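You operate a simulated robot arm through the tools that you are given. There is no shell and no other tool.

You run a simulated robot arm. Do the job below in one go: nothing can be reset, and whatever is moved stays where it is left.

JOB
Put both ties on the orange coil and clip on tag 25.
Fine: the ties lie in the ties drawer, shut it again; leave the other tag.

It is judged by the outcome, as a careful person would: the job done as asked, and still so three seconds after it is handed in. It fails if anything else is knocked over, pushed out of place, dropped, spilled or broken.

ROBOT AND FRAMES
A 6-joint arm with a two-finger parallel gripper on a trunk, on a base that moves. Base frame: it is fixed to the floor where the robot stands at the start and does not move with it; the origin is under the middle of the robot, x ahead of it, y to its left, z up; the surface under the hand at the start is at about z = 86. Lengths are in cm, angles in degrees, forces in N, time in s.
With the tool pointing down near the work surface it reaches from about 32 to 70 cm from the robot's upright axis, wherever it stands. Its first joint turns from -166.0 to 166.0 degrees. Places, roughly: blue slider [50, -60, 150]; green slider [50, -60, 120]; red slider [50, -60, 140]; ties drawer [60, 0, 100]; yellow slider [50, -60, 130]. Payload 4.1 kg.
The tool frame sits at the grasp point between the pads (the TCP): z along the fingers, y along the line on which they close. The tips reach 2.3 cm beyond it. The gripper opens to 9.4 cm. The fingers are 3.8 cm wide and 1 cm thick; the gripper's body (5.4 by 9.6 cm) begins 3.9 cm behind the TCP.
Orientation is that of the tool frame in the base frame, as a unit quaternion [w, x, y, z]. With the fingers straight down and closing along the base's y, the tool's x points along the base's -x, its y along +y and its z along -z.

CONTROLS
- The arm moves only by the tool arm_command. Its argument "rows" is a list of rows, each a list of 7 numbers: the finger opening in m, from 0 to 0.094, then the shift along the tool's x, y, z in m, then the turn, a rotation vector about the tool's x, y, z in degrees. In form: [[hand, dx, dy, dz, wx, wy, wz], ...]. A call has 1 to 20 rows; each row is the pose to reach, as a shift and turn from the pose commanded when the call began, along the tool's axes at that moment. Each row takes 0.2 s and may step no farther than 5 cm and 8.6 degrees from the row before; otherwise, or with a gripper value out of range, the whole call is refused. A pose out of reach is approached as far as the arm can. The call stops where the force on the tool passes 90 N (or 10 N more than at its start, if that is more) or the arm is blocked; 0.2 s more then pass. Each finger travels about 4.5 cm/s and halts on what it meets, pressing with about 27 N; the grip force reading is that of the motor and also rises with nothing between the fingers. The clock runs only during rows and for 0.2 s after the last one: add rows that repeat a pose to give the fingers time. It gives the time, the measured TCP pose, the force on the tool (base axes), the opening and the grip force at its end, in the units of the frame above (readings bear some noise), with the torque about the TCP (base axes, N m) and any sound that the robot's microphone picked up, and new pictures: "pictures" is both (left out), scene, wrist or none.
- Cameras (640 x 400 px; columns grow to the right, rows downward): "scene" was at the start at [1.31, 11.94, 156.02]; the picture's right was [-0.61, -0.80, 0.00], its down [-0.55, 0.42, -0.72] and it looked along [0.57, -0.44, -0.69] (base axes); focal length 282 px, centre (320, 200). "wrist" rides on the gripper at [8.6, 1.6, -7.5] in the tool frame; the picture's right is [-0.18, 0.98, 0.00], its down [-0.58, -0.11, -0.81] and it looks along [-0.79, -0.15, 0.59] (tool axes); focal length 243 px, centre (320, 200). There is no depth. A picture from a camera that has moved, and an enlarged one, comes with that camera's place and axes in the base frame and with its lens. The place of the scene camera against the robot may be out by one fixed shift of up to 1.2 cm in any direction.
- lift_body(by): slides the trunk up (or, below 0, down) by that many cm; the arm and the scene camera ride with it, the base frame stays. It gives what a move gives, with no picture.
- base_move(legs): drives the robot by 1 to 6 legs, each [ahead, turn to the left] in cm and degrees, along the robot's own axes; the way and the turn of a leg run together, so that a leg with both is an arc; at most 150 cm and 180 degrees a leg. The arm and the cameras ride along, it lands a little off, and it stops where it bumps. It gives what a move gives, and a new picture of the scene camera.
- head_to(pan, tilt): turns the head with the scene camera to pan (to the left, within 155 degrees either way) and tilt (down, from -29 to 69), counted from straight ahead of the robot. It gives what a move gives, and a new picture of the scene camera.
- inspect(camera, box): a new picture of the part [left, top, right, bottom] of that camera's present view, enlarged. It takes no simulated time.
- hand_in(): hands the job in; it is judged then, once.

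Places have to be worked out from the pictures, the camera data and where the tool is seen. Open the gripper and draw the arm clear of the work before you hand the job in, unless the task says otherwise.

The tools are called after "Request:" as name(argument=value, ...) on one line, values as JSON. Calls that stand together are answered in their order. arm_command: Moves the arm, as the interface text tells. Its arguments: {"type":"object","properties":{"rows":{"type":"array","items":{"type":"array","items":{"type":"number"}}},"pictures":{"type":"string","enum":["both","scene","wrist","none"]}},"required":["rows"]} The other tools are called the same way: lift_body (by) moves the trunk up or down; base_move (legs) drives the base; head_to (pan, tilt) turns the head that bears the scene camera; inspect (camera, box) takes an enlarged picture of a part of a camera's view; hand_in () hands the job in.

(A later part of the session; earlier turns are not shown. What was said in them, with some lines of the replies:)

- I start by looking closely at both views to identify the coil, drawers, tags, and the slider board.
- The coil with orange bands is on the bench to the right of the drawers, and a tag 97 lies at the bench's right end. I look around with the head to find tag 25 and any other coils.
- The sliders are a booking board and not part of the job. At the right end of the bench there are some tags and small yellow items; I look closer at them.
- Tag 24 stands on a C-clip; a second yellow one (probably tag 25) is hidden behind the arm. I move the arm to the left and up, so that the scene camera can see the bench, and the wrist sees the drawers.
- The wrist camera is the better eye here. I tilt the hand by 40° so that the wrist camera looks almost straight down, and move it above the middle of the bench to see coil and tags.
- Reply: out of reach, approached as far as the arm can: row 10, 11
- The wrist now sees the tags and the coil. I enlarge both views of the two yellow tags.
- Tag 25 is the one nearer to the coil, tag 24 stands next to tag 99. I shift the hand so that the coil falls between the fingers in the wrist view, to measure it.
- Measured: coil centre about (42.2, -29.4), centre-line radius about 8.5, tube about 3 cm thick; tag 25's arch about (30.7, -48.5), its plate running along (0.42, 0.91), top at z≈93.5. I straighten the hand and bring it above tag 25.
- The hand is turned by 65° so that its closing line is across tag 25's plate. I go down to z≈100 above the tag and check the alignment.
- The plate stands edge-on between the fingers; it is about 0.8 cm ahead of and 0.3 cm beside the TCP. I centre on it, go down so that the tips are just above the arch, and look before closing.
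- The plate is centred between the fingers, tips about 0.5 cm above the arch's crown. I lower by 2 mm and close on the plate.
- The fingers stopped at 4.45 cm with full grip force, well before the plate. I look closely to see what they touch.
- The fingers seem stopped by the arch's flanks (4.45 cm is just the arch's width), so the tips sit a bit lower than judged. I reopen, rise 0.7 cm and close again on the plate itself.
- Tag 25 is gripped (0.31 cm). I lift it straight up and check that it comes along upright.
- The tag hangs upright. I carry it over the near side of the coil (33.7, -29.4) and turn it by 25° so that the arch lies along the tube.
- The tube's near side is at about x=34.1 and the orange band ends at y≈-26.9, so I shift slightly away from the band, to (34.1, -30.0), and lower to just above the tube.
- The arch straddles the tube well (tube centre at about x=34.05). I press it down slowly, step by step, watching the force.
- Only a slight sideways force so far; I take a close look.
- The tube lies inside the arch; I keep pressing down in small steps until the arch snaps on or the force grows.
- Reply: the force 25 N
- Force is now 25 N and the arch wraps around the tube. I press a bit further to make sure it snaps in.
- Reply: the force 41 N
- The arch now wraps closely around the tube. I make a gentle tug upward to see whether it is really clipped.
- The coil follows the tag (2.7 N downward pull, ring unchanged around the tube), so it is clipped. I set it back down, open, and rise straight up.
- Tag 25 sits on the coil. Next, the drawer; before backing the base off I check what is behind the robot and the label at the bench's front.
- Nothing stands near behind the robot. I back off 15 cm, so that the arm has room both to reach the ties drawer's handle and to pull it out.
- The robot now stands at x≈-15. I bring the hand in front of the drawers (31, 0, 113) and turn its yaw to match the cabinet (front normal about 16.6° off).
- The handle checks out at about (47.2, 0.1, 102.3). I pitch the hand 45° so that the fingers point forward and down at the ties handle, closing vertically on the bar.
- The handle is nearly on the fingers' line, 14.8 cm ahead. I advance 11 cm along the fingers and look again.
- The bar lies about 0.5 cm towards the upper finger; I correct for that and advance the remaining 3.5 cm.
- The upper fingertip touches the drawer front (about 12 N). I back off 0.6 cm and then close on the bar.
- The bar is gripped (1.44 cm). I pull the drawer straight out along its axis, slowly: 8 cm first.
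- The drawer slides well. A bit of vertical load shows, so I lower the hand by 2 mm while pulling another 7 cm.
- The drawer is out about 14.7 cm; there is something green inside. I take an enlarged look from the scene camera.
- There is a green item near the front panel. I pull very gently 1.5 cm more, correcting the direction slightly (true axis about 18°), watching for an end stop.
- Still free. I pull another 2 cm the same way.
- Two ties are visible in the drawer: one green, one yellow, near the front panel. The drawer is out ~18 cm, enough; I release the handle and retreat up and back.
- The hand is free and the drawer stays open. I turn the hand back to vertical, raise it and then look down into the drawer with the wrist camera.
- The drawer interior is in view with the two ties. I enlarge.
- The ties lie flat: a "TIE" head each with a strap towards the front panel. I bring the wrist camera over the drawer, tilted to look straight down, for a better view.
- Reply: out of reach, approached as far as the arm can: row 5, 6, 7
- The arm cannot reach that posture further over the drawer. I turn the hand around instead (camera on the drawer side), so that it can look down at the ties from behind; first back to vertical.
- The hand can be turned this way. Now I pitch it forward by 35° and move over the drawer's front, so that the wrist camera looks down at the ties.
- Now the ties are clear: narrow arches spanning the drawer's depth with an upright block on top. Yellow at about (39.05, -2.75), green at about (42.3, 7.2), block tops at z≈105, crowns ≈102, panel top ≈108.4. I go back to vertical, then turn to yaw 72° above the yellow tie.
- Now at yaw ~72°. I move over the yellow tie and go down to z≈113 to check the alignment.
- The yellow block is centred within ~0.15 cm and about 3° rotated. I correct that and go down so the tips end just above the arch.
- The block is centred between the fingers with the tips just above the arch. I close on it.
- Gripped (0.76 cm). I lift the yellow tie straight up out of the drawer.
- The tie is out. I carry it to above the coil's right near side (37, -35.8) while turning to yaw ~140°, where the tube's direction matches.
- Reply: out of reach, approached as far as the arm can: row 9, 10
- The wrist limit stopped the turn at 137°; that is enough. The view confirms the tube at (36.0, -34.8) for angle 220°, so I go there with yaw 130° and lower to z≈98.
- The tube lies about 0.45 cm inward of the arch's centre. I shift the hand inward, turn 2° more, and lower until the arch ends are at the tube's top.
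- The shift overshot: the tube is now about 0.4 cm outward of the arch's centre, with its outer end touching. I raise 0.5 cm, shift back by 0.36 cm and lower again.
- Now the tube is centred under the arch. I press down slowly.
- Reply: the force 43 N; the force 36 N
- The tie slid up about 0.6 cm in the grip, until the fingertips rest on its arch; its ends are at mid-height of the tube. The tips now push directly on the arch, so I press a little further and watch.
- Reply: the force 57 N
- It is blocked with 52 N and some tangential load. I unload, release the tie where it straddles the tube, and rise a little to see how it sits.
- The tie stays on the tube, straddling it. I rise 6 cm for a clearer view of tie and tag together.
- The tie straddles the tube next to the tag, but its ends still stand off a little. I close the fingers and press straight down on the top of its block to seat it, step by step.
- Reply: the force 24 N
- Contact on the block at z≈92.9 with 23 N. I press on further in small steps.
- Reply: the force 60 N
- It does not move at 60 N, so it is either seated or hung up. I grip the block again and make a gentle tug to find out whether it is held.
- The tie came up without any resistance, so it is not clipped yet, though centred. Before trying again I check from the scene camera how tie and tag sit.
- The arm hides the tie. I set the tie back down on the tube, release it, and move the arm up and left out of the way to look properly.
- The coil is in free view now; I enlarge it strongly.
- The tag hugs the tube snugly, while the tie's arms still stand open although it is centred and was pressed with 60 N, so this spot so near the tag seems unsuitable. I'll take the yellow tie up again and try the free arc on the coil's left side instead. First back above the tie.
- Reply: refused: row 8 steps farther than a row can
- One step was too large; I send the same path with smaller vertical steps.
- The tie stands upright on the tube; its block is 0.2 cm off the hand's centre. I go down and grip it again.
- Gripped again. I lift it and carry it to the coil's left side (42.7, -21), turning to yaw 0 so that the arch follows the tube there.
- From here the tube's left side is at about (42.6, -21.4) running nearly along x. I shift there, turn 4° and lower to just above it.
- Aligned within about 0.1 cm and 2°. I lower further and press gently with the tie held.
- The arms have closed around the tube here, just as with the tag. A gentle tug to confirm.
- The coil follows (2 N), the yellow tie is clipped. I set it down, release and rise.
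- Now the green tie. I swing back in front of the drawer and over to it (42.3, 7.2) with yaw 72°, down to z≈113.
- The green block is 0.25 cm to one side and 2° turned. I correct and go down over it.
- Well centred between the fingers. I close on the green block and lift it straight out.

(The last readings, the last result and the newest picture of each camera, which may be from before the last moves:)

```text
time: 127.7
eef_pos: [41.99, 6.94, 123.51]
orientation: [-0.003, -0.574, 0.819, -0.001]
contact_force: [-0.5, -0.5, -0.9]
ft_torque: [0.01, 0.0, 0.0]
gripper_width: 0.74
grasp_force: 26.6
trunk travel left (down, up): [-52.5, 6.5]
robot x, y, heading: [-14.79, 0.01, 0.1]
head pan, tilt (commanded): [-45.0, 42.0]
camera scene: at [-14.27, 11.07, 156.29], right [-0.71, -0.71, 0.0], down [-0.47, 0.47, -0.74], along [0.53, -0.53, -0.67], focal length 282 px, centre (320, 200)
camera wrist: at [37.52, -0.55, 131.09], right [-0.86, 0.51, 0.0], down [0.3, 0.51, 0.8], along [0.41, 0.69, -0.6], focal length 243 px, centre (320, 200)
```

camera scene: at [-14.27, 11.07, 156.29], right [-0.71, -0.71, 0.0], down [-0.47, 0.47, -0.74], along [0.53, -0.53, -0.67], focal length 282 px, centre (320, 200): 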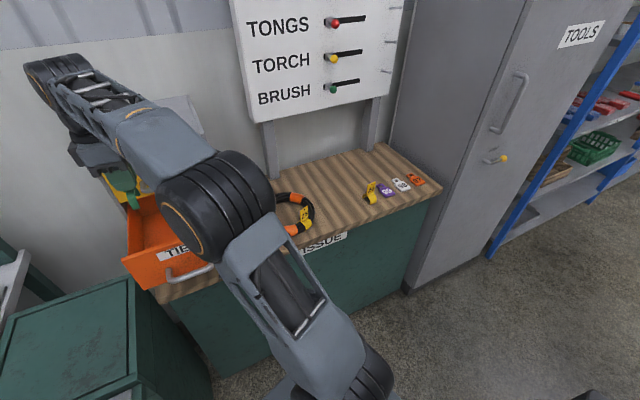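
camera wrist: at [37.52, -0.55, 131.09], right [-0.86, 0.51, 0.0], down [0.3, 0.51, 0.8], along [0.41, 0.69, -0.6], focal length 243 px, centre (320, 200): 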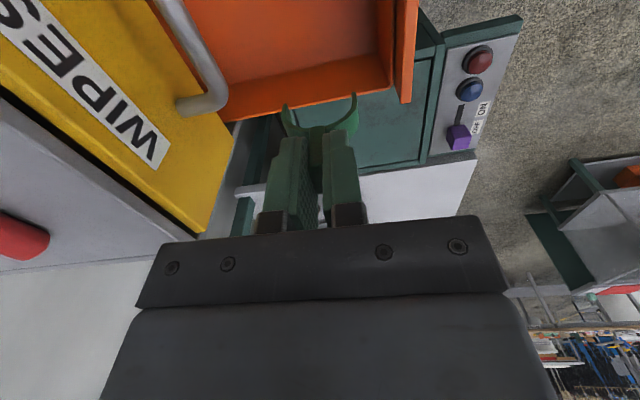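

The green tie is out. I carry it around in front, over to the coil's far right (39, -36), turning to yaw -15°, well away from tag and yellow tie.

Request:
arm_command(rows=[[0.0, 0.0324, 0.0308, 0, 0, 0, 8], [0.0, 0.0648, 0.0616, 0, 0, 0, 16], [0.0, 0.1024, 0.048, 0, 0, 0, 24], [0.0, 0.14, 0.0344, 0, 0, 0, 32], [0.0, 0.1777, 0.0207, 0, 0, 0, 40], [0.0, 0.2153, 0.0071, 0, 0, 0, 48], [0.0, 0.2529, -0.0065, 0, 0, 0, 56], [0.0, 0.285, -0.029, 0, 0, 0, 64], [0.0, 0.3175, -0.051, 0, 0, 0, 72], [0.0, 0.35, -0.074, 0, 0, 0, 80], [0.0, 0.382, -0.096, 0, 0, 0, 85], [0.0, 0.4145, -0.1182, 0, 0, 0, 85], [0.0, 0.4145, -0.1182, 0.04, 0, 0, 85], [0.0, 0.4145, -0.1182, 0.08, 0, 0, 85], [0.0, 0.4145, -0.1182, 0.1, 0, 0, 85], [0.0, 0.4145, -0.1182, 0.1, 0, 0, 85]], pictures="both")

Request:
inspect(camera="wrist", box=[160, 0, 480, 220])

```text
time: 131.1
eef_pos: [39.24, -35.78, 113.44]
orientation: [-0.001, 0.131, 0.991, -0.002]
contact_force: [0.1, 0.1, -1.1]
ft_torque: [0.01, 0.02, -0.01]
gripper_width: 0.78
grasp_force: 26.9
out of reach, approached as far as the arm can: row 12, 13
trunk travel left (down, up): [-52.5, 6.5]
robot x, y, heading: [-15.26, 0.07, -0.0]
head pan, tilt (commanded): [-45.0, 42.0]
camera scene: at [-14.27, 11.05, 156.29], right [-0.71, -0.71, 0.0], down [-0.47, 0.47, -0.74], along [0.53, -0.53, -0.67], focal length 282 px, centre (320, 200)
camera wrist: at [31.22, -31.89, 120.99], right [0.43, 0.9, 0.0], down [0.54, -0.25, 0.81], along [0.73, -0.35, -0.59], focal length 243 px, centre (320, 200)
```

scene: 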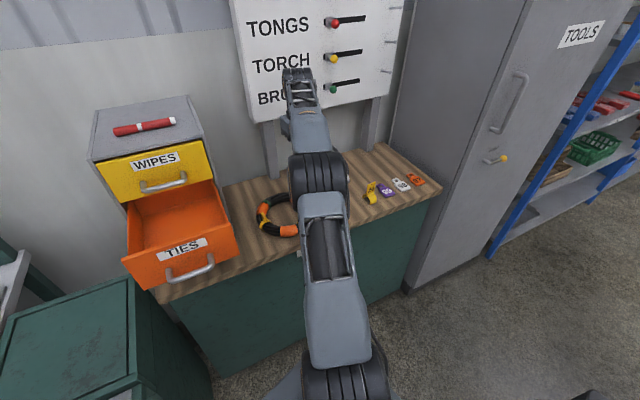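
wrist: 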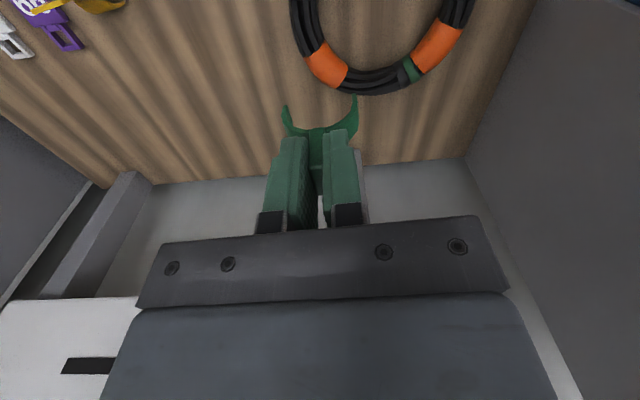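

```text
1.82 times, centred on (320, 110) of wrist
camera zoom: at [31.22, -31.89, 120.99], right [0.43, 0.9, 0.0], down [0.54, -0.25, 0.81], along [0.73, -0.35, -0.59], focal length 441 px, centre (320, 364)
```

zoom: 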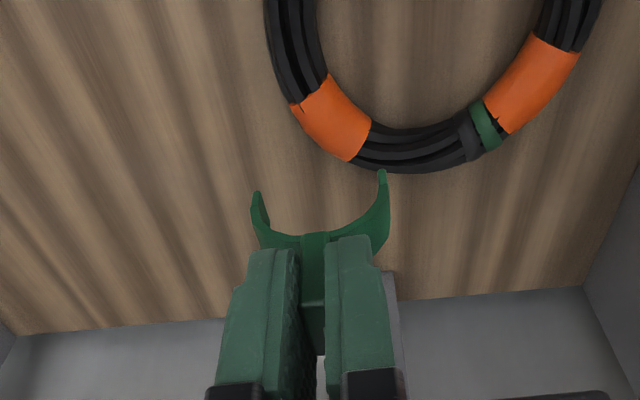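

The coil's right side is at (38.4, -37.6) with tangent about -24°. I move there, turn 9° more and lower to z≈97.

Request:
arm_command(rows=[[0.0, 0.0035, -0.0196, 0.0, 0, 0, 4.5], [0.0, 0.0035, -0.0196, 0.03, 0, 0, 9], [0.0, 0.0035, -0.0196, 0.07, 0, 0, 9], [0.0, 0.0035, -0.0196, 0.11, 0, 0, 9], [0.0, 0.0035, -0.0196, 0.15, 0, 0, 9], [0.0, 0.0035, -0.0196, 0.165, 0, 0, 9], [0.0, 0.0035, -0.0196, 0.165, 0, 0, 9]], pictures="wrist")

Request:
inspect(camera="wrist", box=[200, 20, 440, 220])

```text
time: 132.7
eef_pos: [38.33, -37.9, 97.08]
orientation: [0.0, 0.208, 0.978, -0.002]
contact_force: [0.7, 0.1, -0.2]
ft_torque: [0.01, 0.0, 0.01]
gripper_width: 0.78
grasp_force: 27.3
trunk travel left (down, up): [-52.5, 6.5]
robot x, y, heading: [-15.01, 0.17, 0.1]
head pan, tilt (commanded): [-45.0, 42.0]
camera wrist: at [31.14, -32.78, 104.62], right [0.57, 0.82, 0.0], down [0.49, -0.33, 0.81], along [0.66, -0.46, -0.59], focal length 243 px, centre (320, 200)
```

wrist: 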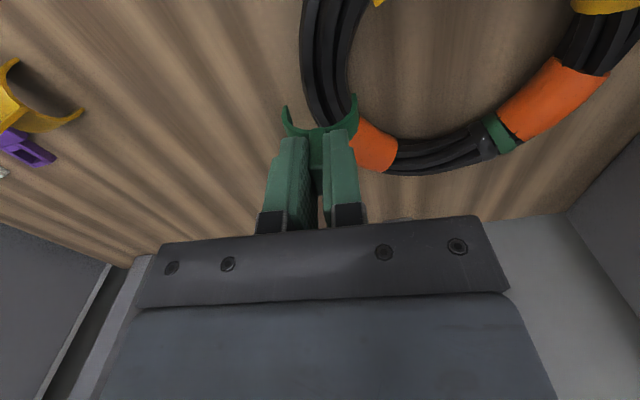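

```text
2.00 times, centred on (320, 120) of wrist
camera zoom: at [31.14, -32.78, 104.62], right [0.57, 0.82, 0.0], down [0.49, -0.33, 0.81], along [0.66, -0.46, -0.59], focal length 485 px, centre (320, 360)
```

zoom: 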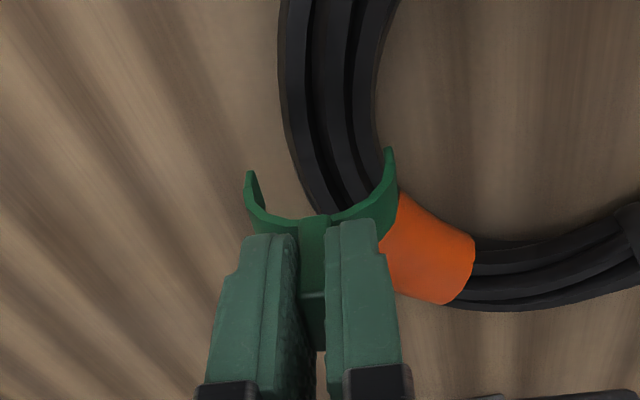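

The tube is 0.33 cm to the tool's +y side, parallel. I shift by that and lower to just before contact.

Request:
arm_command(rows=[[0.0, 0, 0.0033, 0.0, 0, 0, 0], [0.0, 0, 0.0033, 0.01, 0, 0, 0], [0.0, 0, 0.0033, 0.02, 0, 0, 0], [0.0, 0, 0.0033, 0.026, 0, 0, 0], [0.0, 0, 0.0033, 0.026, 0, 0, 0]], pictures="wrist")

Request:
inspect(camera="wrist", box=[200, 20, 440, 220])

```text
time: 133.9
eef_pos: [38.5, -37.36, 94.52]
orientation: [-0.001, 0.207, 0.978, -0.002]
contact_force: [0.0, 1.2, 0.3]
ft_torque: [0.04, -0.03, 0.0]
gripper_width: 0.76
grasp_force: 27.1
trunk travel left (down, up): [-52.5, 6.5]
robot x, y, heading: [-15.36, 0.07, 0.1]
head pan, tilt (commanded): [-45.0, 42.0]
camera wrist: at [31.22, -32.37, 102.08], right [0.57, 0.82, 0.0], down [0.49, -0.33, 0.81], along [0.66, -0.46, -0.59], focal length 243 px, centre (320, 200)
```

wrist: 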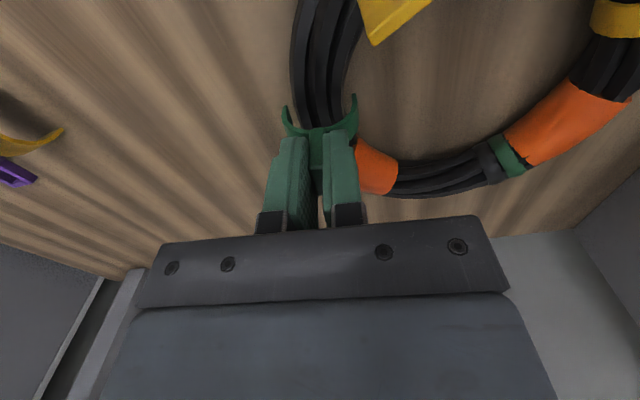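

```text
2.00 times, centred on (320, 120) of wrist
camera zoom: at [31.22, -32.37, 102.08], right [0.57, 0.82, 0.0], down [0.49, -0.33, 0.81], along [0.66, -0.46, -0.59], focal length 485 px, centre (320, 360)
```

zoom: 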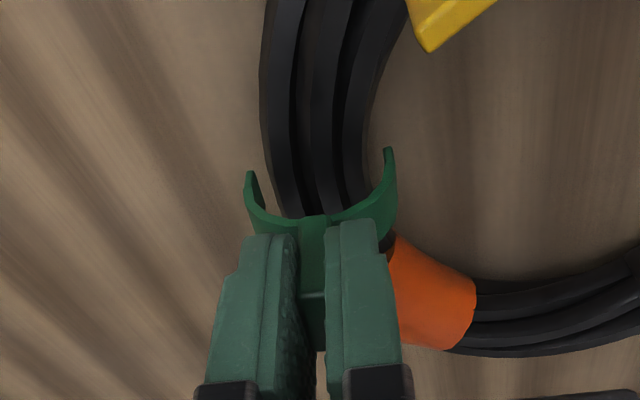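

Centred within 0.15 cm; the tag's plate is ~9 cm away. I press down slowly.

Request:
arm_command(rows=[[0.0, 0, -0.0012, 0.004, 0, 0, 0], [0.0, 0, -0.0012, 0.008, 0, 0, 0], [0.0, 0, -0.0012, 0.012, 0, 0, 0], [0.0, 0, -0.0012, 0.015, 0, 0, 0]], pictures="wrist")

Request:
inspect(camera="wrist", box=[200, 20, 440, 220])

```text
time: 134.9
eef_pos: [38.41, -37.62, 93.05]
orientation: [-0.001, 0.208, 0.978, -0.003]
contact_force: [-0.2, 1.8, 5.7]
ft_torque: [0.12, -0.02, 0.04]
gripper_width: 0.76
grasp_force: 27.4
trunk travel left (down, up): [-52.5, 6.5]
robot x, y, heading: [-14.75, 0.04, -0.1]
head pan, tilt (commanded): [-45.0, 42.0]
camera wrist: at [31.12, -32.53, 100.6], right [0.57, 0.82, 0.0], down [0.49, -0.33, 0.81], along [0.66, -0.46, -0.59], focal length 243 px, centre (320, 200)
```

wrist: 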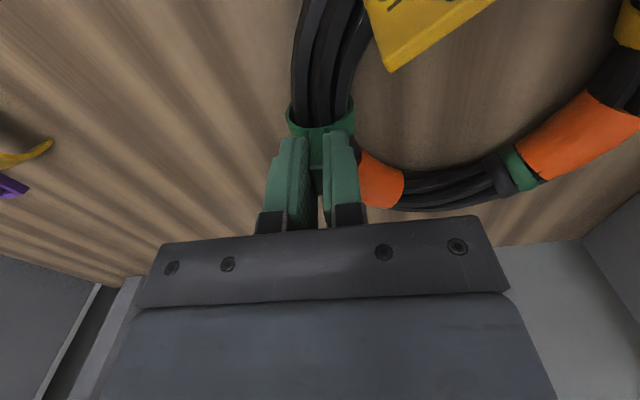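

```text
2.00 times, centred on (320, 120) of wrist
camera zoom: at [31.12, -32.53, 100.6], right [0.57, 0.82, 0.0], down [0.49, -0.33, 0.81], along [0.66, -0.46, -0.59], focal length 485 px, centre (320, 360)
```

zoom: 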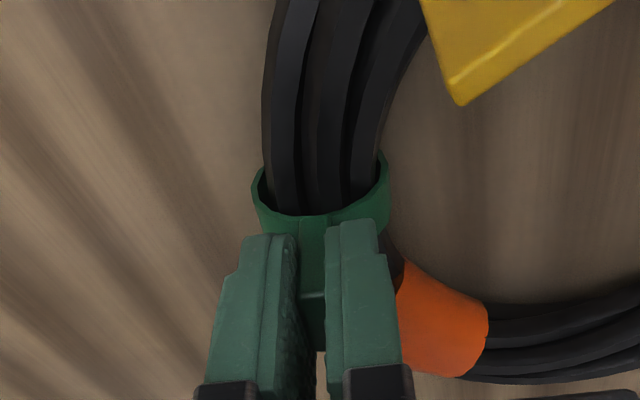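

The green tie's arms have closed around the tube too. A small tug to confirm.

Request:
arm_command(rows=[[0.0, 0, 0, -0.003, 0, 0, 0], [0.0, 0, 0, -0.006, 0, 0, 0], [0.0, 0, 0, -0.006, 0, 0, 0]], pictures="wrist")

```text
time: 135.7
eef_pos: [38.43, -37.56, 93.58]
orientation: [-0.001, 0.209, 0.978, -0.002]
contact_force: [0.6, 1.9, -2.5]
ft_torque: [0.04, 0.0, -0.01]
gripper_width: 0.76
grasp_force: 26.9
trunk travel left (down, up): [-52.5, 6.5]
robot x, y, heading: [-15.3, 0.04, 0.0]
head pan, tilt (commanded): [-45.0, 42.0]
camera wrist: at [31.18, -32.6, 101.02], right [0.57, 0.82, 0.0], down [0.49, -0.33, 0.81], along [0.66, -0.46, -0.59], focal length 243 px, centre (320, 200)
```

wrist: 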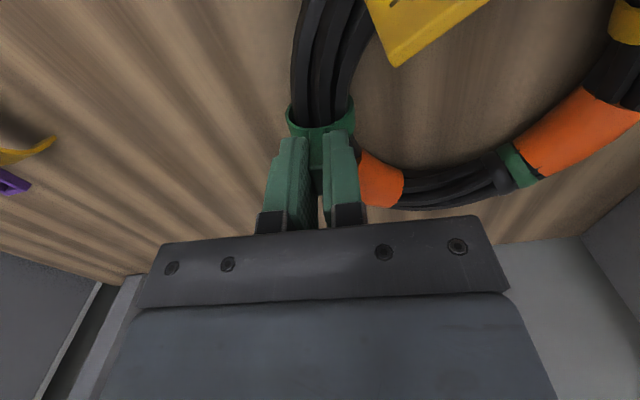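

It holds (the coil follows with 2.5 N). I set it down, open, and rise straight up to look at the whole coil.

Request:
arm_command(rows=[[0.0, 0, 0, 0.003, 0, 0, 0], [0.0, 0, 0, 0.005, 0, 0, 0], [0.015, 0, 0, 0.005, 0, 0, 0], [0.028, 0, 0, 0.005, 0, 0, 0], [0.028, 0, 0, 0.005, 0, 0, 0], [0.028, 0, 0, -0.02, 0, 0, 0], [0.028, 0, 0, -0.06, 0, 0, 0], [0.028, 0, 0, -0.1, 0, 0, 0], [0.028, 0, 0, -0.14, 0, 0, 0], [0.028, 0.02, 0, -0.17, 0, 0, 0], [0.028, 0.05, 0.01, -0.2, 0, 0, 0], [0.028, 0.09, 0.02, -0.22, 0, 0, 0], [0.028, 0.12, 0.03, -0.24, 0, 0, 0]], pictures="both")

Request:
inspect(camera="wrist", box=[220, 0, 460, 160])

```text
time: 138.5
eef_pos: [28.66, -29.79, 117.62]
orientation: [-0.001, 0.208, 0.978, -0.002]
contact_force: [0.1, 0.8, -0.2]
ft_torque: [0.02, -0.02, 0.02]
gripper_width: 2.78
grasp_force: 0.1
trunk travel left (down, up): [-52.5, 6.5]
robot x, y, heading: [-15.25, 0.22, 0.0]
head pan, tilt (commanded): [-45.0, 42.0]
camera scene: at [-14.33, 11.1, 156.28], right [-0.71, -0.71, 0.0], down [-0.47, 0.47, -0.74], along [0.53, -0.53, -0.67], focal length 282 px, centre (320, 200)
camera wrist: at [21.37, -24.69, 125.16], right [0.57, 0.82, 0.0], down [0.49, -0.33, 0.81], along [0.66, -0.46, -0.59], focal length 243 px, centre (320, 200)
```

scene: 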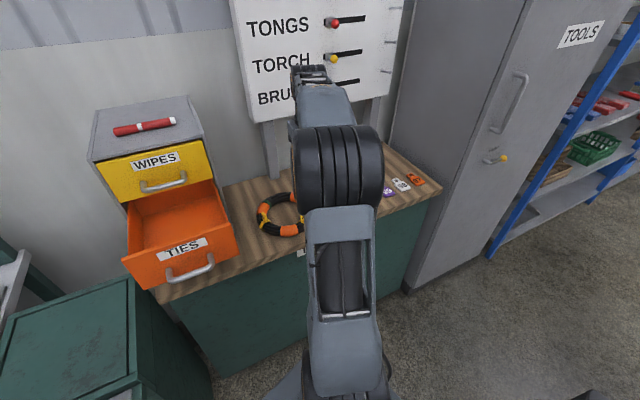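
wrist: 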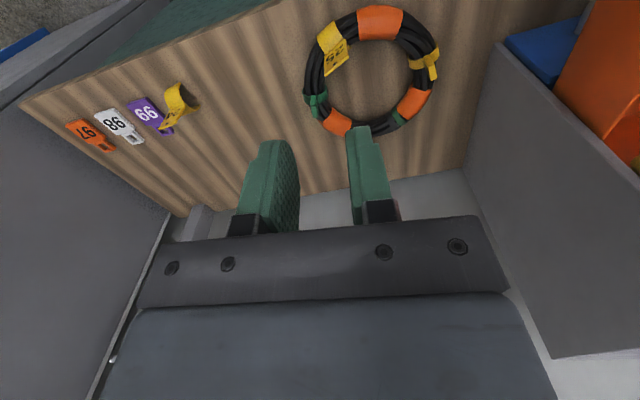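

```text
2.50 times, centred on (340, 80) of wrist
camera zoom: at [21.37, -24.69, 125.16], right [0.57, 0.82, 0.0], down [0.49, -0.33, 0.81], along [0.66, -0.46, -0.59], focal length 606 px, centre (270, 500)
```

zoom: 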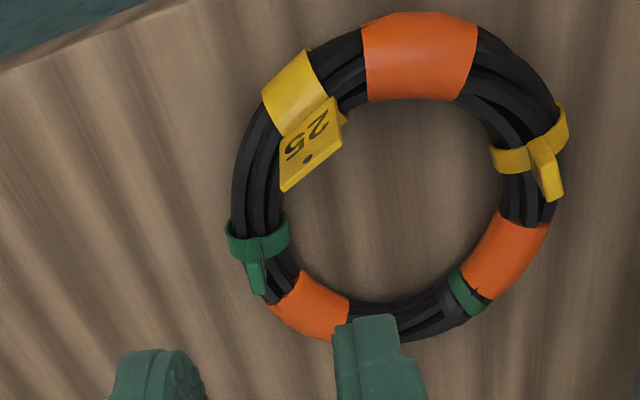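

All three are on the coil. I check both ties up close.

Request:
inspect(camera="wrist", box=[390, 20, 460, 95])

Request:
inspect(camera="wrist", box=[290, 70, 360, 140])

```text
5.33 times, centred on (425, 58) of wrist
camera zoom: at [21.37, -24.69, 125.16], right [0.57, 0.82, 0.0], down [0.49, -0.33, 0.81], along [0.66, -0.46, -0.59], focal length 1294 px, centre (-240, 960)
```

zoom: 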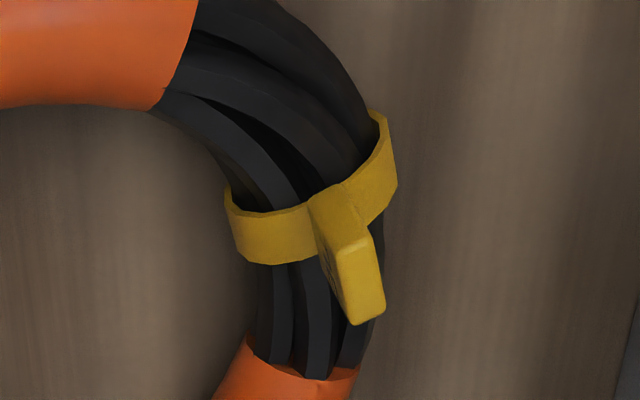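

```text
5.71 times, centred on (325, 105) of wrist
camera zoom: at [21.37, -24.69, 125.16], right [0.57, 0.82, 0.0], down [0.49, -0.33, 0.81], along [0.66, -0.46, -0.59], focal length 1386 px, centre (291, 743)
```

zoom: 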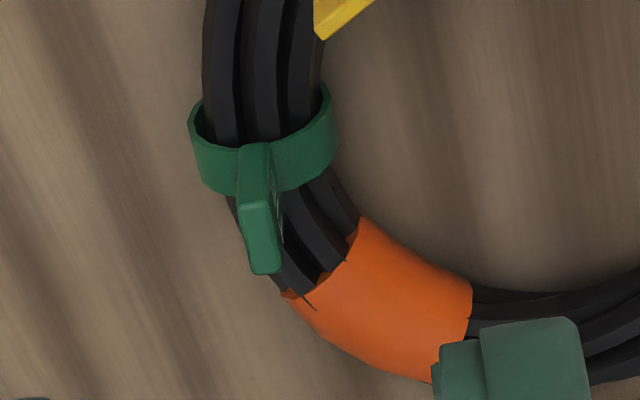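

Both ties are closed rings around the tube, and the drawer is empty. Now to shut the drawer: I bring the hand back in front of it, yaw 73°.

Request:
arm_command(rows=[[0.03, 0.0143, 0.0271, -0.02, 0, 0, -8.1], [0.03, 0.0285, 0.0543, -0.04, 0, 0, -16.2], [0.03, 0.0428, 0.0814, -0.06, 0, 0, -24.4], [0.03, 0.057, 0.1085, -0.083, 0, 0, -32.5], [0.03, 0.0713, 0.1356, -0.083, 0, 0, -40.6], [0.03, 0.0855, 0.1628, -0.083, 0, 0, -48.7], [0.03, 0.0998, 0.1899, -0.083, 0, 0, -56.8], [0.03, 0.114, 0.217, -0.083, 0, 0, -64.9], [0.03, 0.1283, 0.2441, -0.083, 0, 0, -73], [0.03, 0.1425, 0.2713, -0.083, 0, 0, -81.2], [0.03, 0.1568, 0.2984, -0.083, 0, 0, -89.3], [0.03, 0.171, 0.3255, -0.083, 0, 0, -97.4], [0.03, 0.171, 0.3255, -0.083, 0, 0, -97.4]], pictures="none")

Request:
arm_command(rows=[[0.035, 0, 0, 0.013, 7.5, 0, 0], [0.035, 0, 0, 0.027, 15, 0, 0], [0.035, 0, 0, 0.04, 22.5, 0, 0], [0.035, 0, 0, 0.054, 30, 0, 0], [0.035, 0, 0, 0.067, 37.5, 0, 0], [0.035, 0, 0, 0.08, 45, 0, 0], [0.035, 0, 0, 0.08, 45, 0, 0]], pictures="both")

```text
time: 141.3
eef_pos: [26.26, 6.52, 125.95]
orientation: [-0.001, -0.598, 0.801, 0.0]
contact_force: [-0.9, 0.1, 0.1]
ft_torque: [0.03, 0.0, 0.01]
gripper_width: 3.01
grasp_force: 0.1
trunk travel left (down, up): [-52.5, 6.5]
robot x, y, heading: [-15.06, 0.38, -0.3]
head pan, tilt (commanded): [-45.0, 42.0]
```

```text
time: 142.9
eef_pos: [26.4, 6.77, 117.66]
orientation: [0.228, -0.552, 0.741, -0.307]
contact_force: [-0.2, -0.3, 0.6]
ft_torque: [0.03, 0.01, 0.04]
gripper_width: 3.48
grasp_force: 0.0
trunk travel left (down, up): [-52.5, 6.5]
robot x, y, heading: [-15.16, 0.16, -0.2]
head pan, tilt (commanded): [-45.0, 42.0]
camera scene: at [-14.28, 11.07, 156.29], right [-0.71, -0.71, 0.0], down [-0.47, 0.47, -0.74], along [0.53, -0.53, -0.67], focal length 282 px, centre (320, 200)
camera wrist: at [17.76, 0.41, 122.0], right [-0.61, 0.37, -0.7], down [-0.31, 0.7, 0.65], along [0.73, 0.61, -0.32], focal length 243 px, centre (320, 200)
```

scene: 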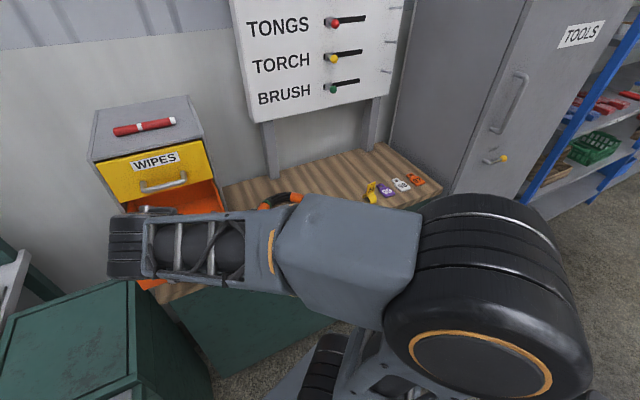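
wrist: 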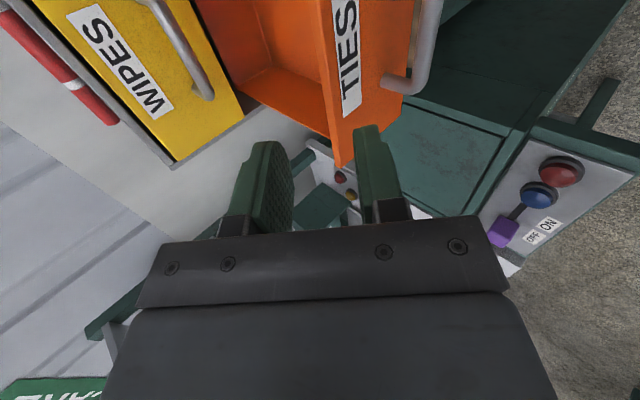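

I reverse the earlier retreat: down to in front of the handle, then check before moving onto the bar.

Request:
arm_command(rows=[[0.045, 0, 0.02, 0.02, 0, 0, 0], [0.045, 0.001, 0.045, 0.045, 0, 0, 0], [0.045, 0.0018, 0.07, 0.068, 0, 0, 0], [0.045, 0.0018, 0.0815, 0.0783, 0, 0, 0], [0.045, 0.0018, 0.0815, 0.0783, 0, 0, 0]], pictures="wrist")

Request:
inspect(camera="wrist", box=[160, 0, 480, 230])

```text
time: 144.1
eef_pos: [26.36, 6.48, 106.51]
orientation: [0.227, -0.553, 0.741, -0.307]
contact_force: [0.0, -0.3, -0.4]
ft_torque: [0.03, 0.0, 0.0]
gripper_width: 4.5
grasp_force: 0.0
trunk travel left (down, up): [-52.5, 6.5]
robot x, y, heading: [-15.06, 0.32, -0.1]
head pan, tilt (commanded): [-45.0, 42.0]
camera wrist: at [17.59, 0.11, 110.71], right [-0.62, 0.37, -0.69], down [-0.3, 0.7, 0.65], along [0.73, 0.61, -0.32], focal length 243 px, centre (320, 200)
```

wrist: 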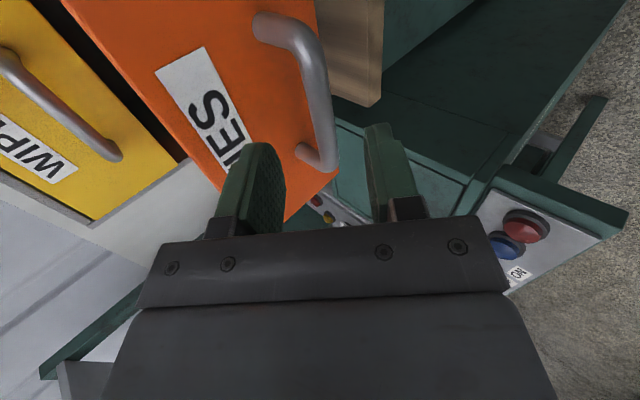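

```text
1.74 times, centred on (320, 115) of wrist
camera zoom: at [17.59, 0.11, 110.71], right [-0.62, 0.37, -0.69], down [-0.3, 0.7, 0.65], along [0.73, 0.61, -0.32], focal length 422 px, centre (320, 348)
```

zoom: 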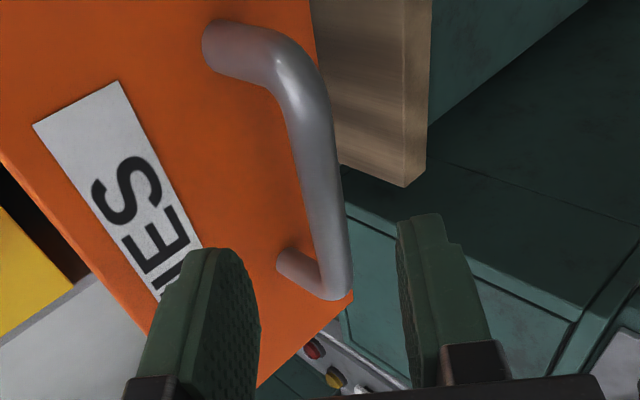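

The handle is right ahead. I advance 4 cm and grip the bar.

Request:
arm_command(rows=[[0.042, 0, -0.001, 0.015, 0, 0, 0], [0.042, 0, -0.001, 0.03, 0, 0, 0], [0.042, 0, -0.001, 0.04, 0, 0, 0], [0.042, 0, -0.001, 0.04, 0, 0, 0], [0.02, 0, -0.001, 0.04, 0, 0, 0], [0.0, 0, -0.001, 0.04, 0, 0, 0], [0.0, 0, -0.001, 0.04, 0, 0, 0], [0.0, 0, -0.001, 0.04, 0, 0, 0]], pictures="wrist")

```text
time: 145.9
eef_pos: [28.94, 5.73, 103.62]
orientation: [0.228, -0.552, 0.741, -0.307]
contact_force: [0.7, 1.4, -4.3]
ft_torque: [1.38, -0.37, -1.24]
gripper_width: 1.41
grasp_force: 44.7
trunk travel left (down, up): [-52.5, 6.5]
robot x, y, heading: [-14.96, 0.19, -0.0]
head pan, tilt (commanded): [-45.0, 42.0]
camera wrist: at [20.31, -0.69, 107.79], right [-0.61, 0.38, -0.69], down [-0.3, 0.7, 0.65], along [0.73, 0.61, -0.32], focal length 243 px, centre (320, 200)
```

wrist: 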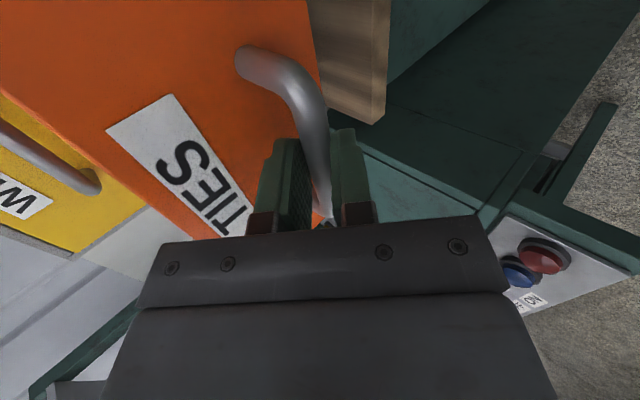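

Gripped. I push the drawer in along its axis, 12 cm first.

Request:
arm_command(rows=[[0.0, 0.0001, -0.0035, 0.0035, 0, 0, 0], [0.0, 0.0002, -0.0071, 0.0071, 0, 0, 0], [0.0, 0.0004, -0.0141, 0.0141, 0, 0, 0], [0.0, 0.0006, -0.0212, 0.0212, 0, 0, 0], [0.0, 0.0008, -0.0283, 0.0283, 0, 0, 0], [0.0, 0.001, -0.0354, 0.0354, 0, 0, 0], [0.0, 0.0012, -0.0424, 0.0424, 0, 0, 0], [0.0, 0.0014, -0.0495, 0.0495, 0, 0, 0], [0.0, 0.0016, -0.0566, 0.0566, 0, 0, 0], [0.0, 0.0018, -0.0636, 0.0636, 0, 0, 0], [0.0, 0.002, -0.0707, 0.0707, 0, 0, 0], [0.0, 0.0022, -0.0778, 0.0778, 0, 0, 0], [0.0, 0.0024, -0.0849, 0.0849, 0, 0, 0]], pictures="scene")

```text
time: 148.7
eef_pos: [40.39, 1.97, 103.57]
orientation: [0.227, -0.552, 0.741, -0.307]
contact_force: [-0.3, -2.6, -7.2]
ft_torque: [1.85, -0.68, -0.47]
gripper_width: 1.43
grasp_force: 45.1
trunk travel left (down, up): [-52.5, 6.5]
robot x, y, heading: [-15.26, 0.04, -0.2]
head pan, tilt (commanded): [-45.0, 42.0]
camera scene: at [-14.22, 11.0, 156.29], right [-0.71, -0.71, 0.0], down [-0.47, 0.47, -0.74], along [0.52, -0.53, -0.67], focal length 282 px, centre (320, 200)
```

scene: 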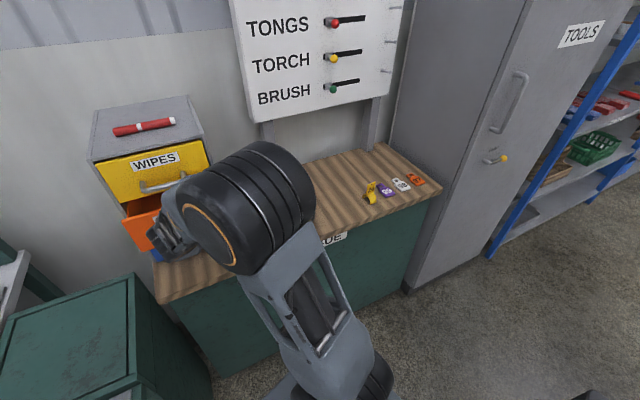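

It slides well; about 6.5 cm remain. I push 5.5 cm more, slowing at the end.

Request:
arm_command(rows=[[0.0, 0.0001, -0.0071, 0.0071, 0, 0, 0], [0.0, 0.0002, -0.0141, 0.0141, 0, 0, 0], [0.0, 0.0004, -0.0212, 0.0212, 0, 0, 0], [0.0, 0.0006, -0.0283, 0.0283, 0, 0, 0], [0.0, 0.0008, -0.0336, 0.0336, 0, 0, 0], [0.0, 0.001, -0.0371, 0.0371, 0, 0, 0], [0.0, 0.001, -0.0389, 0.0389, 0, 0, 0]], pictures="wrist")

```text
time: 150.3
eef_pos: [45.5, 0.4, 103.65]
orientation: [0.227, -0.551, 0.742, -0.307]
contact_force: [-2.7, -7.9, -3.1]
ft_torque: [0.47, -0.03, -1.96]
gripper_width: 1.43
grasp_force: 45.0
trunk travel left (down, up): [-52.5, 6.5]
robot x, y, heading: [-15.17, 0.28, -0.1]
head pan, tilt (commanded): [-45.0, 42.0]
camera wrist: at [36.88, -6.06, 107.79], right [-0.61, 0.38, -0.69], down [-0.3, 0.7, 0.65], along [0.73, 0.61, -0.32], focal length 243 px, centre (320, 200)
```

wrist: 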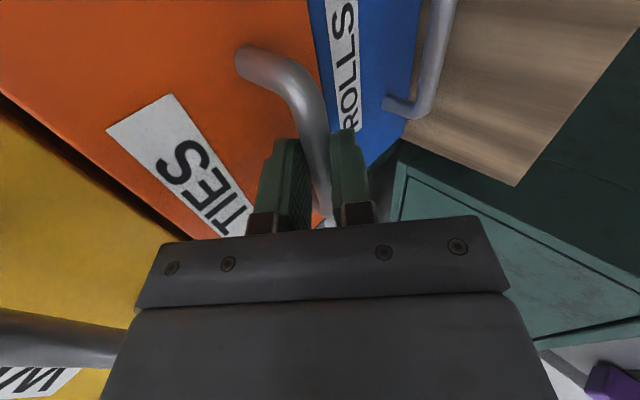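

Nearly shut. I push on in 2–3 mm steps until it meets the stop.

Request:
arm_command(rows=[[0.0, 0, -0.0018, 0.0018, 0, 0, 0], [0.0, 0, -0.0035, 0.0035, 0, 0, 0], [0.0, 0, -0.0053, 0.0053, 0, 0, 0], [0.0, 0, -0.0065, 0.0065, 0, 0, 0]], pictures="none")

```text
time: 151.3
eef_pos: [46.34, 0.1, 103.58]
orientation: [0.227, -0.553, 0.741, -0.307]
contact_force: [-12.7, -9.3, -8.3]
ft_torque: [1.52, -0.39, -0.86]
gripper_width: 1.43
grasp_force: 45.3
trunk travel left (down, up): [-52.5, 6.5]
robot x, y, heading: [-14.72, -0.06, -0.1]
head pan, tilt (commanded): [-45.0, 42.0]
```

Request:
arm_command(rows=[[0.0, 0, -0.0015, 0.0015, 0, 0, 0], [0.0, 0, -0.003, 0.003, 0, 0, 0]], pictures="both")

Request:
inspect(camera="wrist", box=[0, 0, 400, 250])

Request:
inspect(camera="scene", box=[80, 80, 240, 300])

```text
time: 151.9
eef_pos: [46.31, 0.0, 103.61]
orientation: [0.226, -0.554, 0.741, -0.306]
contact_force: [-37.1, -0.4, -15.9]
ft_torque: [1.55, -0.07, -0.95]
gripper_width: 1.42
grasp_force: 45.0
trunk travel left (down, up): [-52.5, 6.5]
robot x, y, heading: [-15.15, 0.4, -0.2]
head pan, tilt (commanded): [-45.0, 42.0]
camera scene: at [-14.72, 11.03, 156.28], right [-0.71, -0.71, 0.0], down [-0.47, 0.47, -0.74], along [0.53, -0.53, -0.67], focal length 282 px, centre (320, 200)
camera wrist: at [37.72, -6.33, 107.86], right [-0.62, 0.37, -0.69], down [-0.3, 0.7, 0.65], along [0.73, 0.61, -0.32], focal length 243 px, centre (320, 200)
```

scene: 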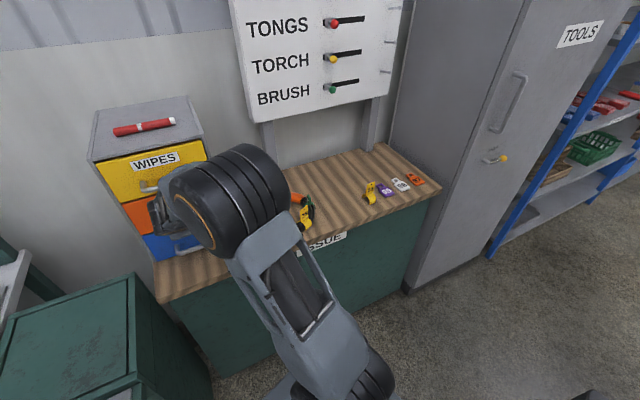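
wrist: 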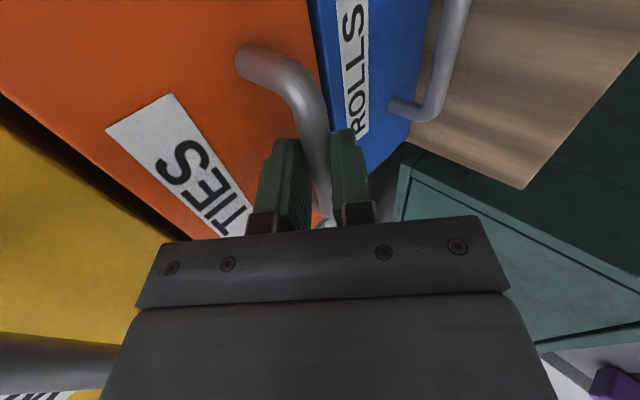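

```text
1.60 times, centred on (200, 125) of wrist
camera zoom: at [37.72, -6.33, 107.86], right [-0.62, 0.37, -0.69], down [-0.3, 0.7, 0.65], along [0.73, 0.61, -0.32], focal length 388 px, centre (512, 320)
```

zoom: 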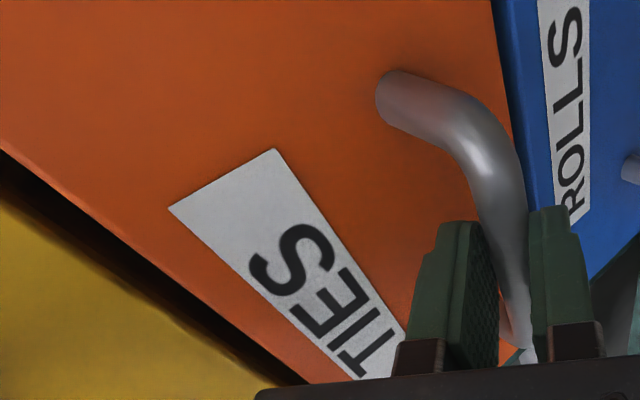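

```text
1.82 times, centred on (160, 190) of scene
camera zoom: at [-14.72, 11.03, 156.28], right [-0.71, -0.71, 0.0], down [-0.47, 0.47, -0.74], along [0.53, -0.53, -0.67], focal length 513 px, centre (611, 218)
```

zoom: 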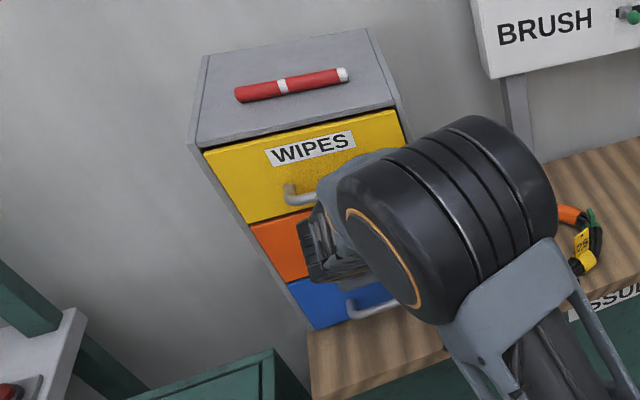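

The drawer is against its stop (37 N) and flush with the others. I relax the push, open the fingers and retreat along the fingers' line.

Request:
arm_command(rows=[[0.0, 0, 0.002, -0.002, 0, 0, 0], [0.015, 0, 0.002, -0.002, 0, 0, 0], [0.035, 0, 0.002, -0.002, 0, 0, 0], [0.04, 0, 0.002, -0.002, 0, 0, 0], [0.04, 0, 0.002, -0.02, 0, 0, 0], [0.04, 0, 0.002, -0.05, 0, 0, 0], [0.04, 0, 0.002, -0.09, 0, 0, 0], [0.04, 0, 0.002, -0.13, 0, 0, 0], [0.04, 0, -0.01, -0.17, 0, 0, 0]], pictures="both")

```text
time: 153.9
eef_pos: [35.93, 3.07, 116.51]
orientation: [0.226, -0.553, 0.74, -0.308]
contact_force: [0.9, -0.2, -0.2]
ft_torque: [-0.01, -0.02, 0.02]
gripper_width: 3.98
grasp_force: 0.1
trunk travel left (down, up): [-52.5, 6.5]
robot x, y, heading: [-15.12, -0.09, -0.1]
head pan, tilt (commanded): [-45.0, 42.0]
camera scene: at [-14.32, 11.05, 156.29], right [-0.71, -0.71, 0.0], down [-0.47, 0.47, -0.74], along [0.53, -0.53, -0.67], focal length 282 px, centre (320, 200)
camera wrist: at [27.33, -3.29, 120.81], right [-0.62, 0.37, -0.69], down [-0.3, 0.7, 0.65], along [0.73, 0.61, -0.32], focal length 243 px, centre (320, 200)
```

scene: 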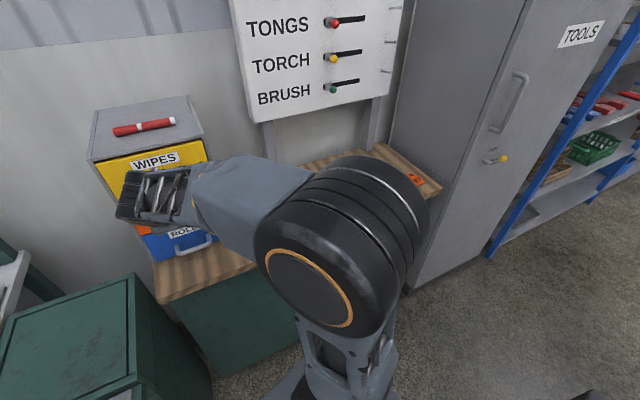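
wrist: 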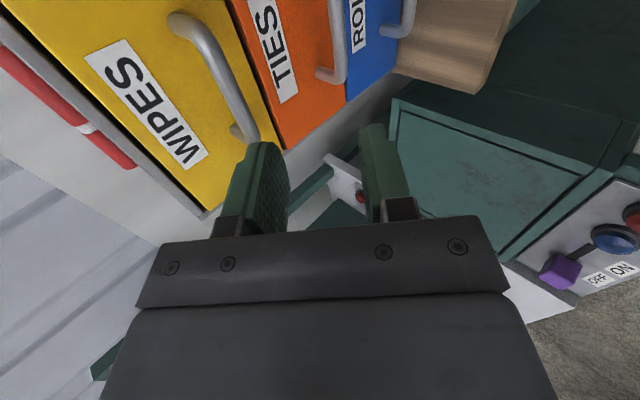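

The ties drawer is shut and flush. I draw the arm back and upright, open the gripper, and check the whole scene.

Request:
arm_command(rows=[[0.05, 0.006, 0.006, -0.02, -7.5, 0, 0], [0.06, 0.012, 0.013, -0.041, -15, 0, 0], [0.07, 0.017, 0.02, -0.062, -22.5, 0, 0], [0.08, 0.023, 0.026, -0.083, -30, 0, 0], [0.09, 0.029, 0.033, -0.103, -37.5, 0, 0], [0.094, 0.0344, 0.039, -0.1237, -45, 0, 0], [0.094, 0.0344, 0.039, -0.1237, -45, 0, 0]], pictures="none")

Request:
head_to(pan=-15, tilt=45)

Request:
inspect(camera="scene", box=[240, 0, 520, 240])

```text
time: 155.5
eef_pos: [24.13, 3.46, 122.37]
orientation: [-0.003, -0.598, 0.802, 0.0]
contact_force: [-0.2, 0.7, 0.3]
ft_torque: [-0.04, 0.01, 0.0]
gripper_width: 9.41
grasp_force: 0.1
trunk travel left (down, up): [-52.5, 6.5]
robot x, y, heading: [-14.86, 0.17, 0.1]
head pan, tilt (commanded): [-45.0, 42.0]
```

```text
time: 156.5
eef_pos: [24.13, 3.5, 122.34]
orientation: [-0.002, -0.598, 0.801, -0.001]
contact_force: [0.8, -0.1, 0.0]
ft_torque: [-0.02, 0.0, -0.02]
gripper_width: 9.4
grasp_force: 0.1
trunk travel left (down, up): [-52.5, 6.5]
robot x, y, heading: [-14.83, -0.08, -0.2]
head pan, tilt (commanded): [-15.0, 45.0]
camera scene: at [-12.33, 14.86, 155.86], right [-0.26, -0.97, 0.0], down [-0.68, 0.18, -0.71], along [0.68, -0.18, -0.71], focal length 282 px, centre (320, 200)
```

scene: 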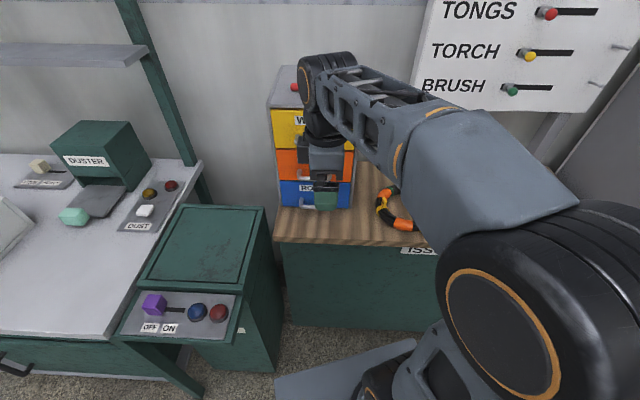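

```text
1.67 times, centred on (380, 120) of scene
camera zoom: at [-12.33, 14.86, 155.86], right [-0.26, -0.97, 0.0], down [-0.68, 0.18, -0.71], along [0.68, -0.18, -0.71], focal length 470 px, centre (220, 333)
```

zoom: 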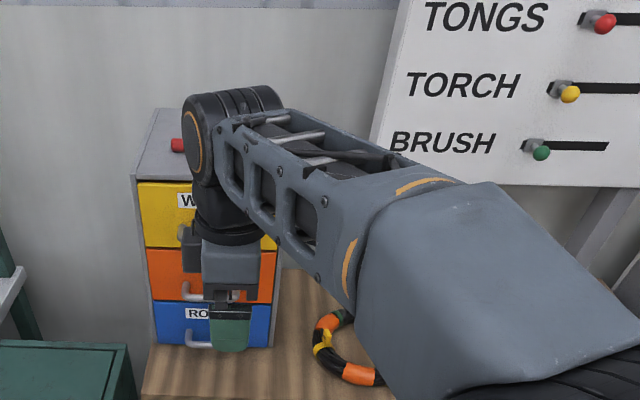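

The arm hides part of the view; I park it to the right, clear of the bench, and look again.

Request:
arm_command(rows=[[0.094, 0.043, 0.006, 0, 0, 0, 0], [0.094, 0.086, 0.012, 0, 0, 0, 0], [0.094, 0.128, 0.018, 0, 0, 0, 0], [0.094, 0.171, 0.024, 0, 0, 0, 0], [0.094, 0.214, 0.03, 0, 0, 0, 0], [0.094, 0.257, 0.036, 0, 0, 0, 0], [0.094, 0.3, 0.041, 0, 0, 0, 0], [0.094, 0.342, 0.045, 0, 0, 0, 0]], pictures="scene")

Request:
inspect(camera="scene", box=[240, 40, 480, 240])

Request:
inspect(camera="scene", box=[360, 170, 440, 240])

```text
time: 158.3
eef_pos: [10.21, -28.14, 122.64]
orientation: [-0.002, -0.598, 0.802, 0.0]
contact_force: [0.1, 0.0, 0.2]
ft_torque: [0.0, -0.01, 0.01]
gripper_width: 9.42
grasp_force: 0.1
trunk travel left (down, up): [-52.5, 6.5]
robot x, y, heading: [-14.94, 0.34, -0.1]
head pan, tilt (commanded): [-15.0, 45.0]
camera scene: at [-12.33, 14.79, 155.86], right [-0.26, -0.97, 0.0], down [-0.68, 0.18, -0.71], along [0.68, -0.18, -0.71], focal length 282 px, centre (320, 200)
```

scene: 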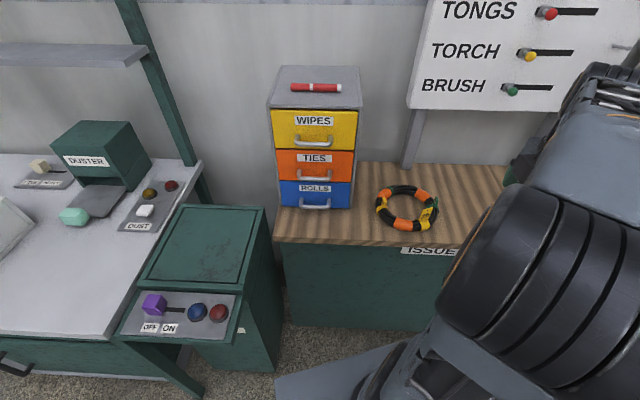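

```text
2.00 times, centred on (360, 140) of scene
camera zoom: at [-12.33, 14.79, 155.86], right [-0.26, -0.97, 0.0], down [-0.68, 0.18, -0.71], along [0.68, -0.18, -0.71], focal length 565 px, centre (240, 320)
```

zoom: 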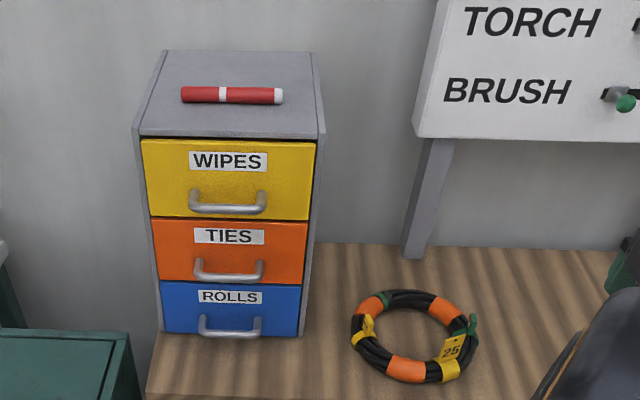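

```text
5.71 times, centred on (400, 205) of scene
camera zoom: at [-12.33, 14.79, 155.86], right [-0.26, -0.97, 0.0], down [-0.68, 0.18, -0.71], along [0.68, -0.18, -0.71], focal length 1613 px, centre (-137, 171)
```

zoom: 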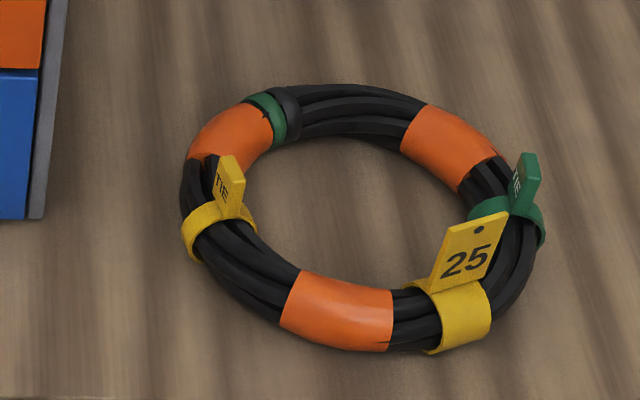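

Both ties and tag 25 sit closed on the orange coil, the ties drawer is shut flush, the marker, tag 24 and the other tags are in place, and the open gripper is clear of the work. I hand the job in.

Request:
hand_in()

```text
The job is handed in.
```

I put both ties and tag 25 on the orange coil, shut the ties drawer, and handed the job in. The result of the judging has not come back.

- **Tag 25:** it sits on the coil's near side. When I tugged it gently, the coil came with it.
- **Ties:** the yellow one is on the coil's left side and the green one on its right side. Both closed around the cable and held when I tugged them.
- **Drawer:** the ties drawer is empty, closed against its stop, and flush with the other two. The red marker on top of the cabinet is still in place.
- **Left alone:** tag 24, the other tags on the bench, and the booking sliders.

I first tried the yellow tie close to the tag. It would not close there, even when I pressed it with about 60 N, so I lifted it off and put it on the left side, where it clipped easily. The last close-up of the coil shows no damage from that first try.

The robot now stands about 15 cm further back than at the start. The gripper is open and the arm is parked clear of the bench.
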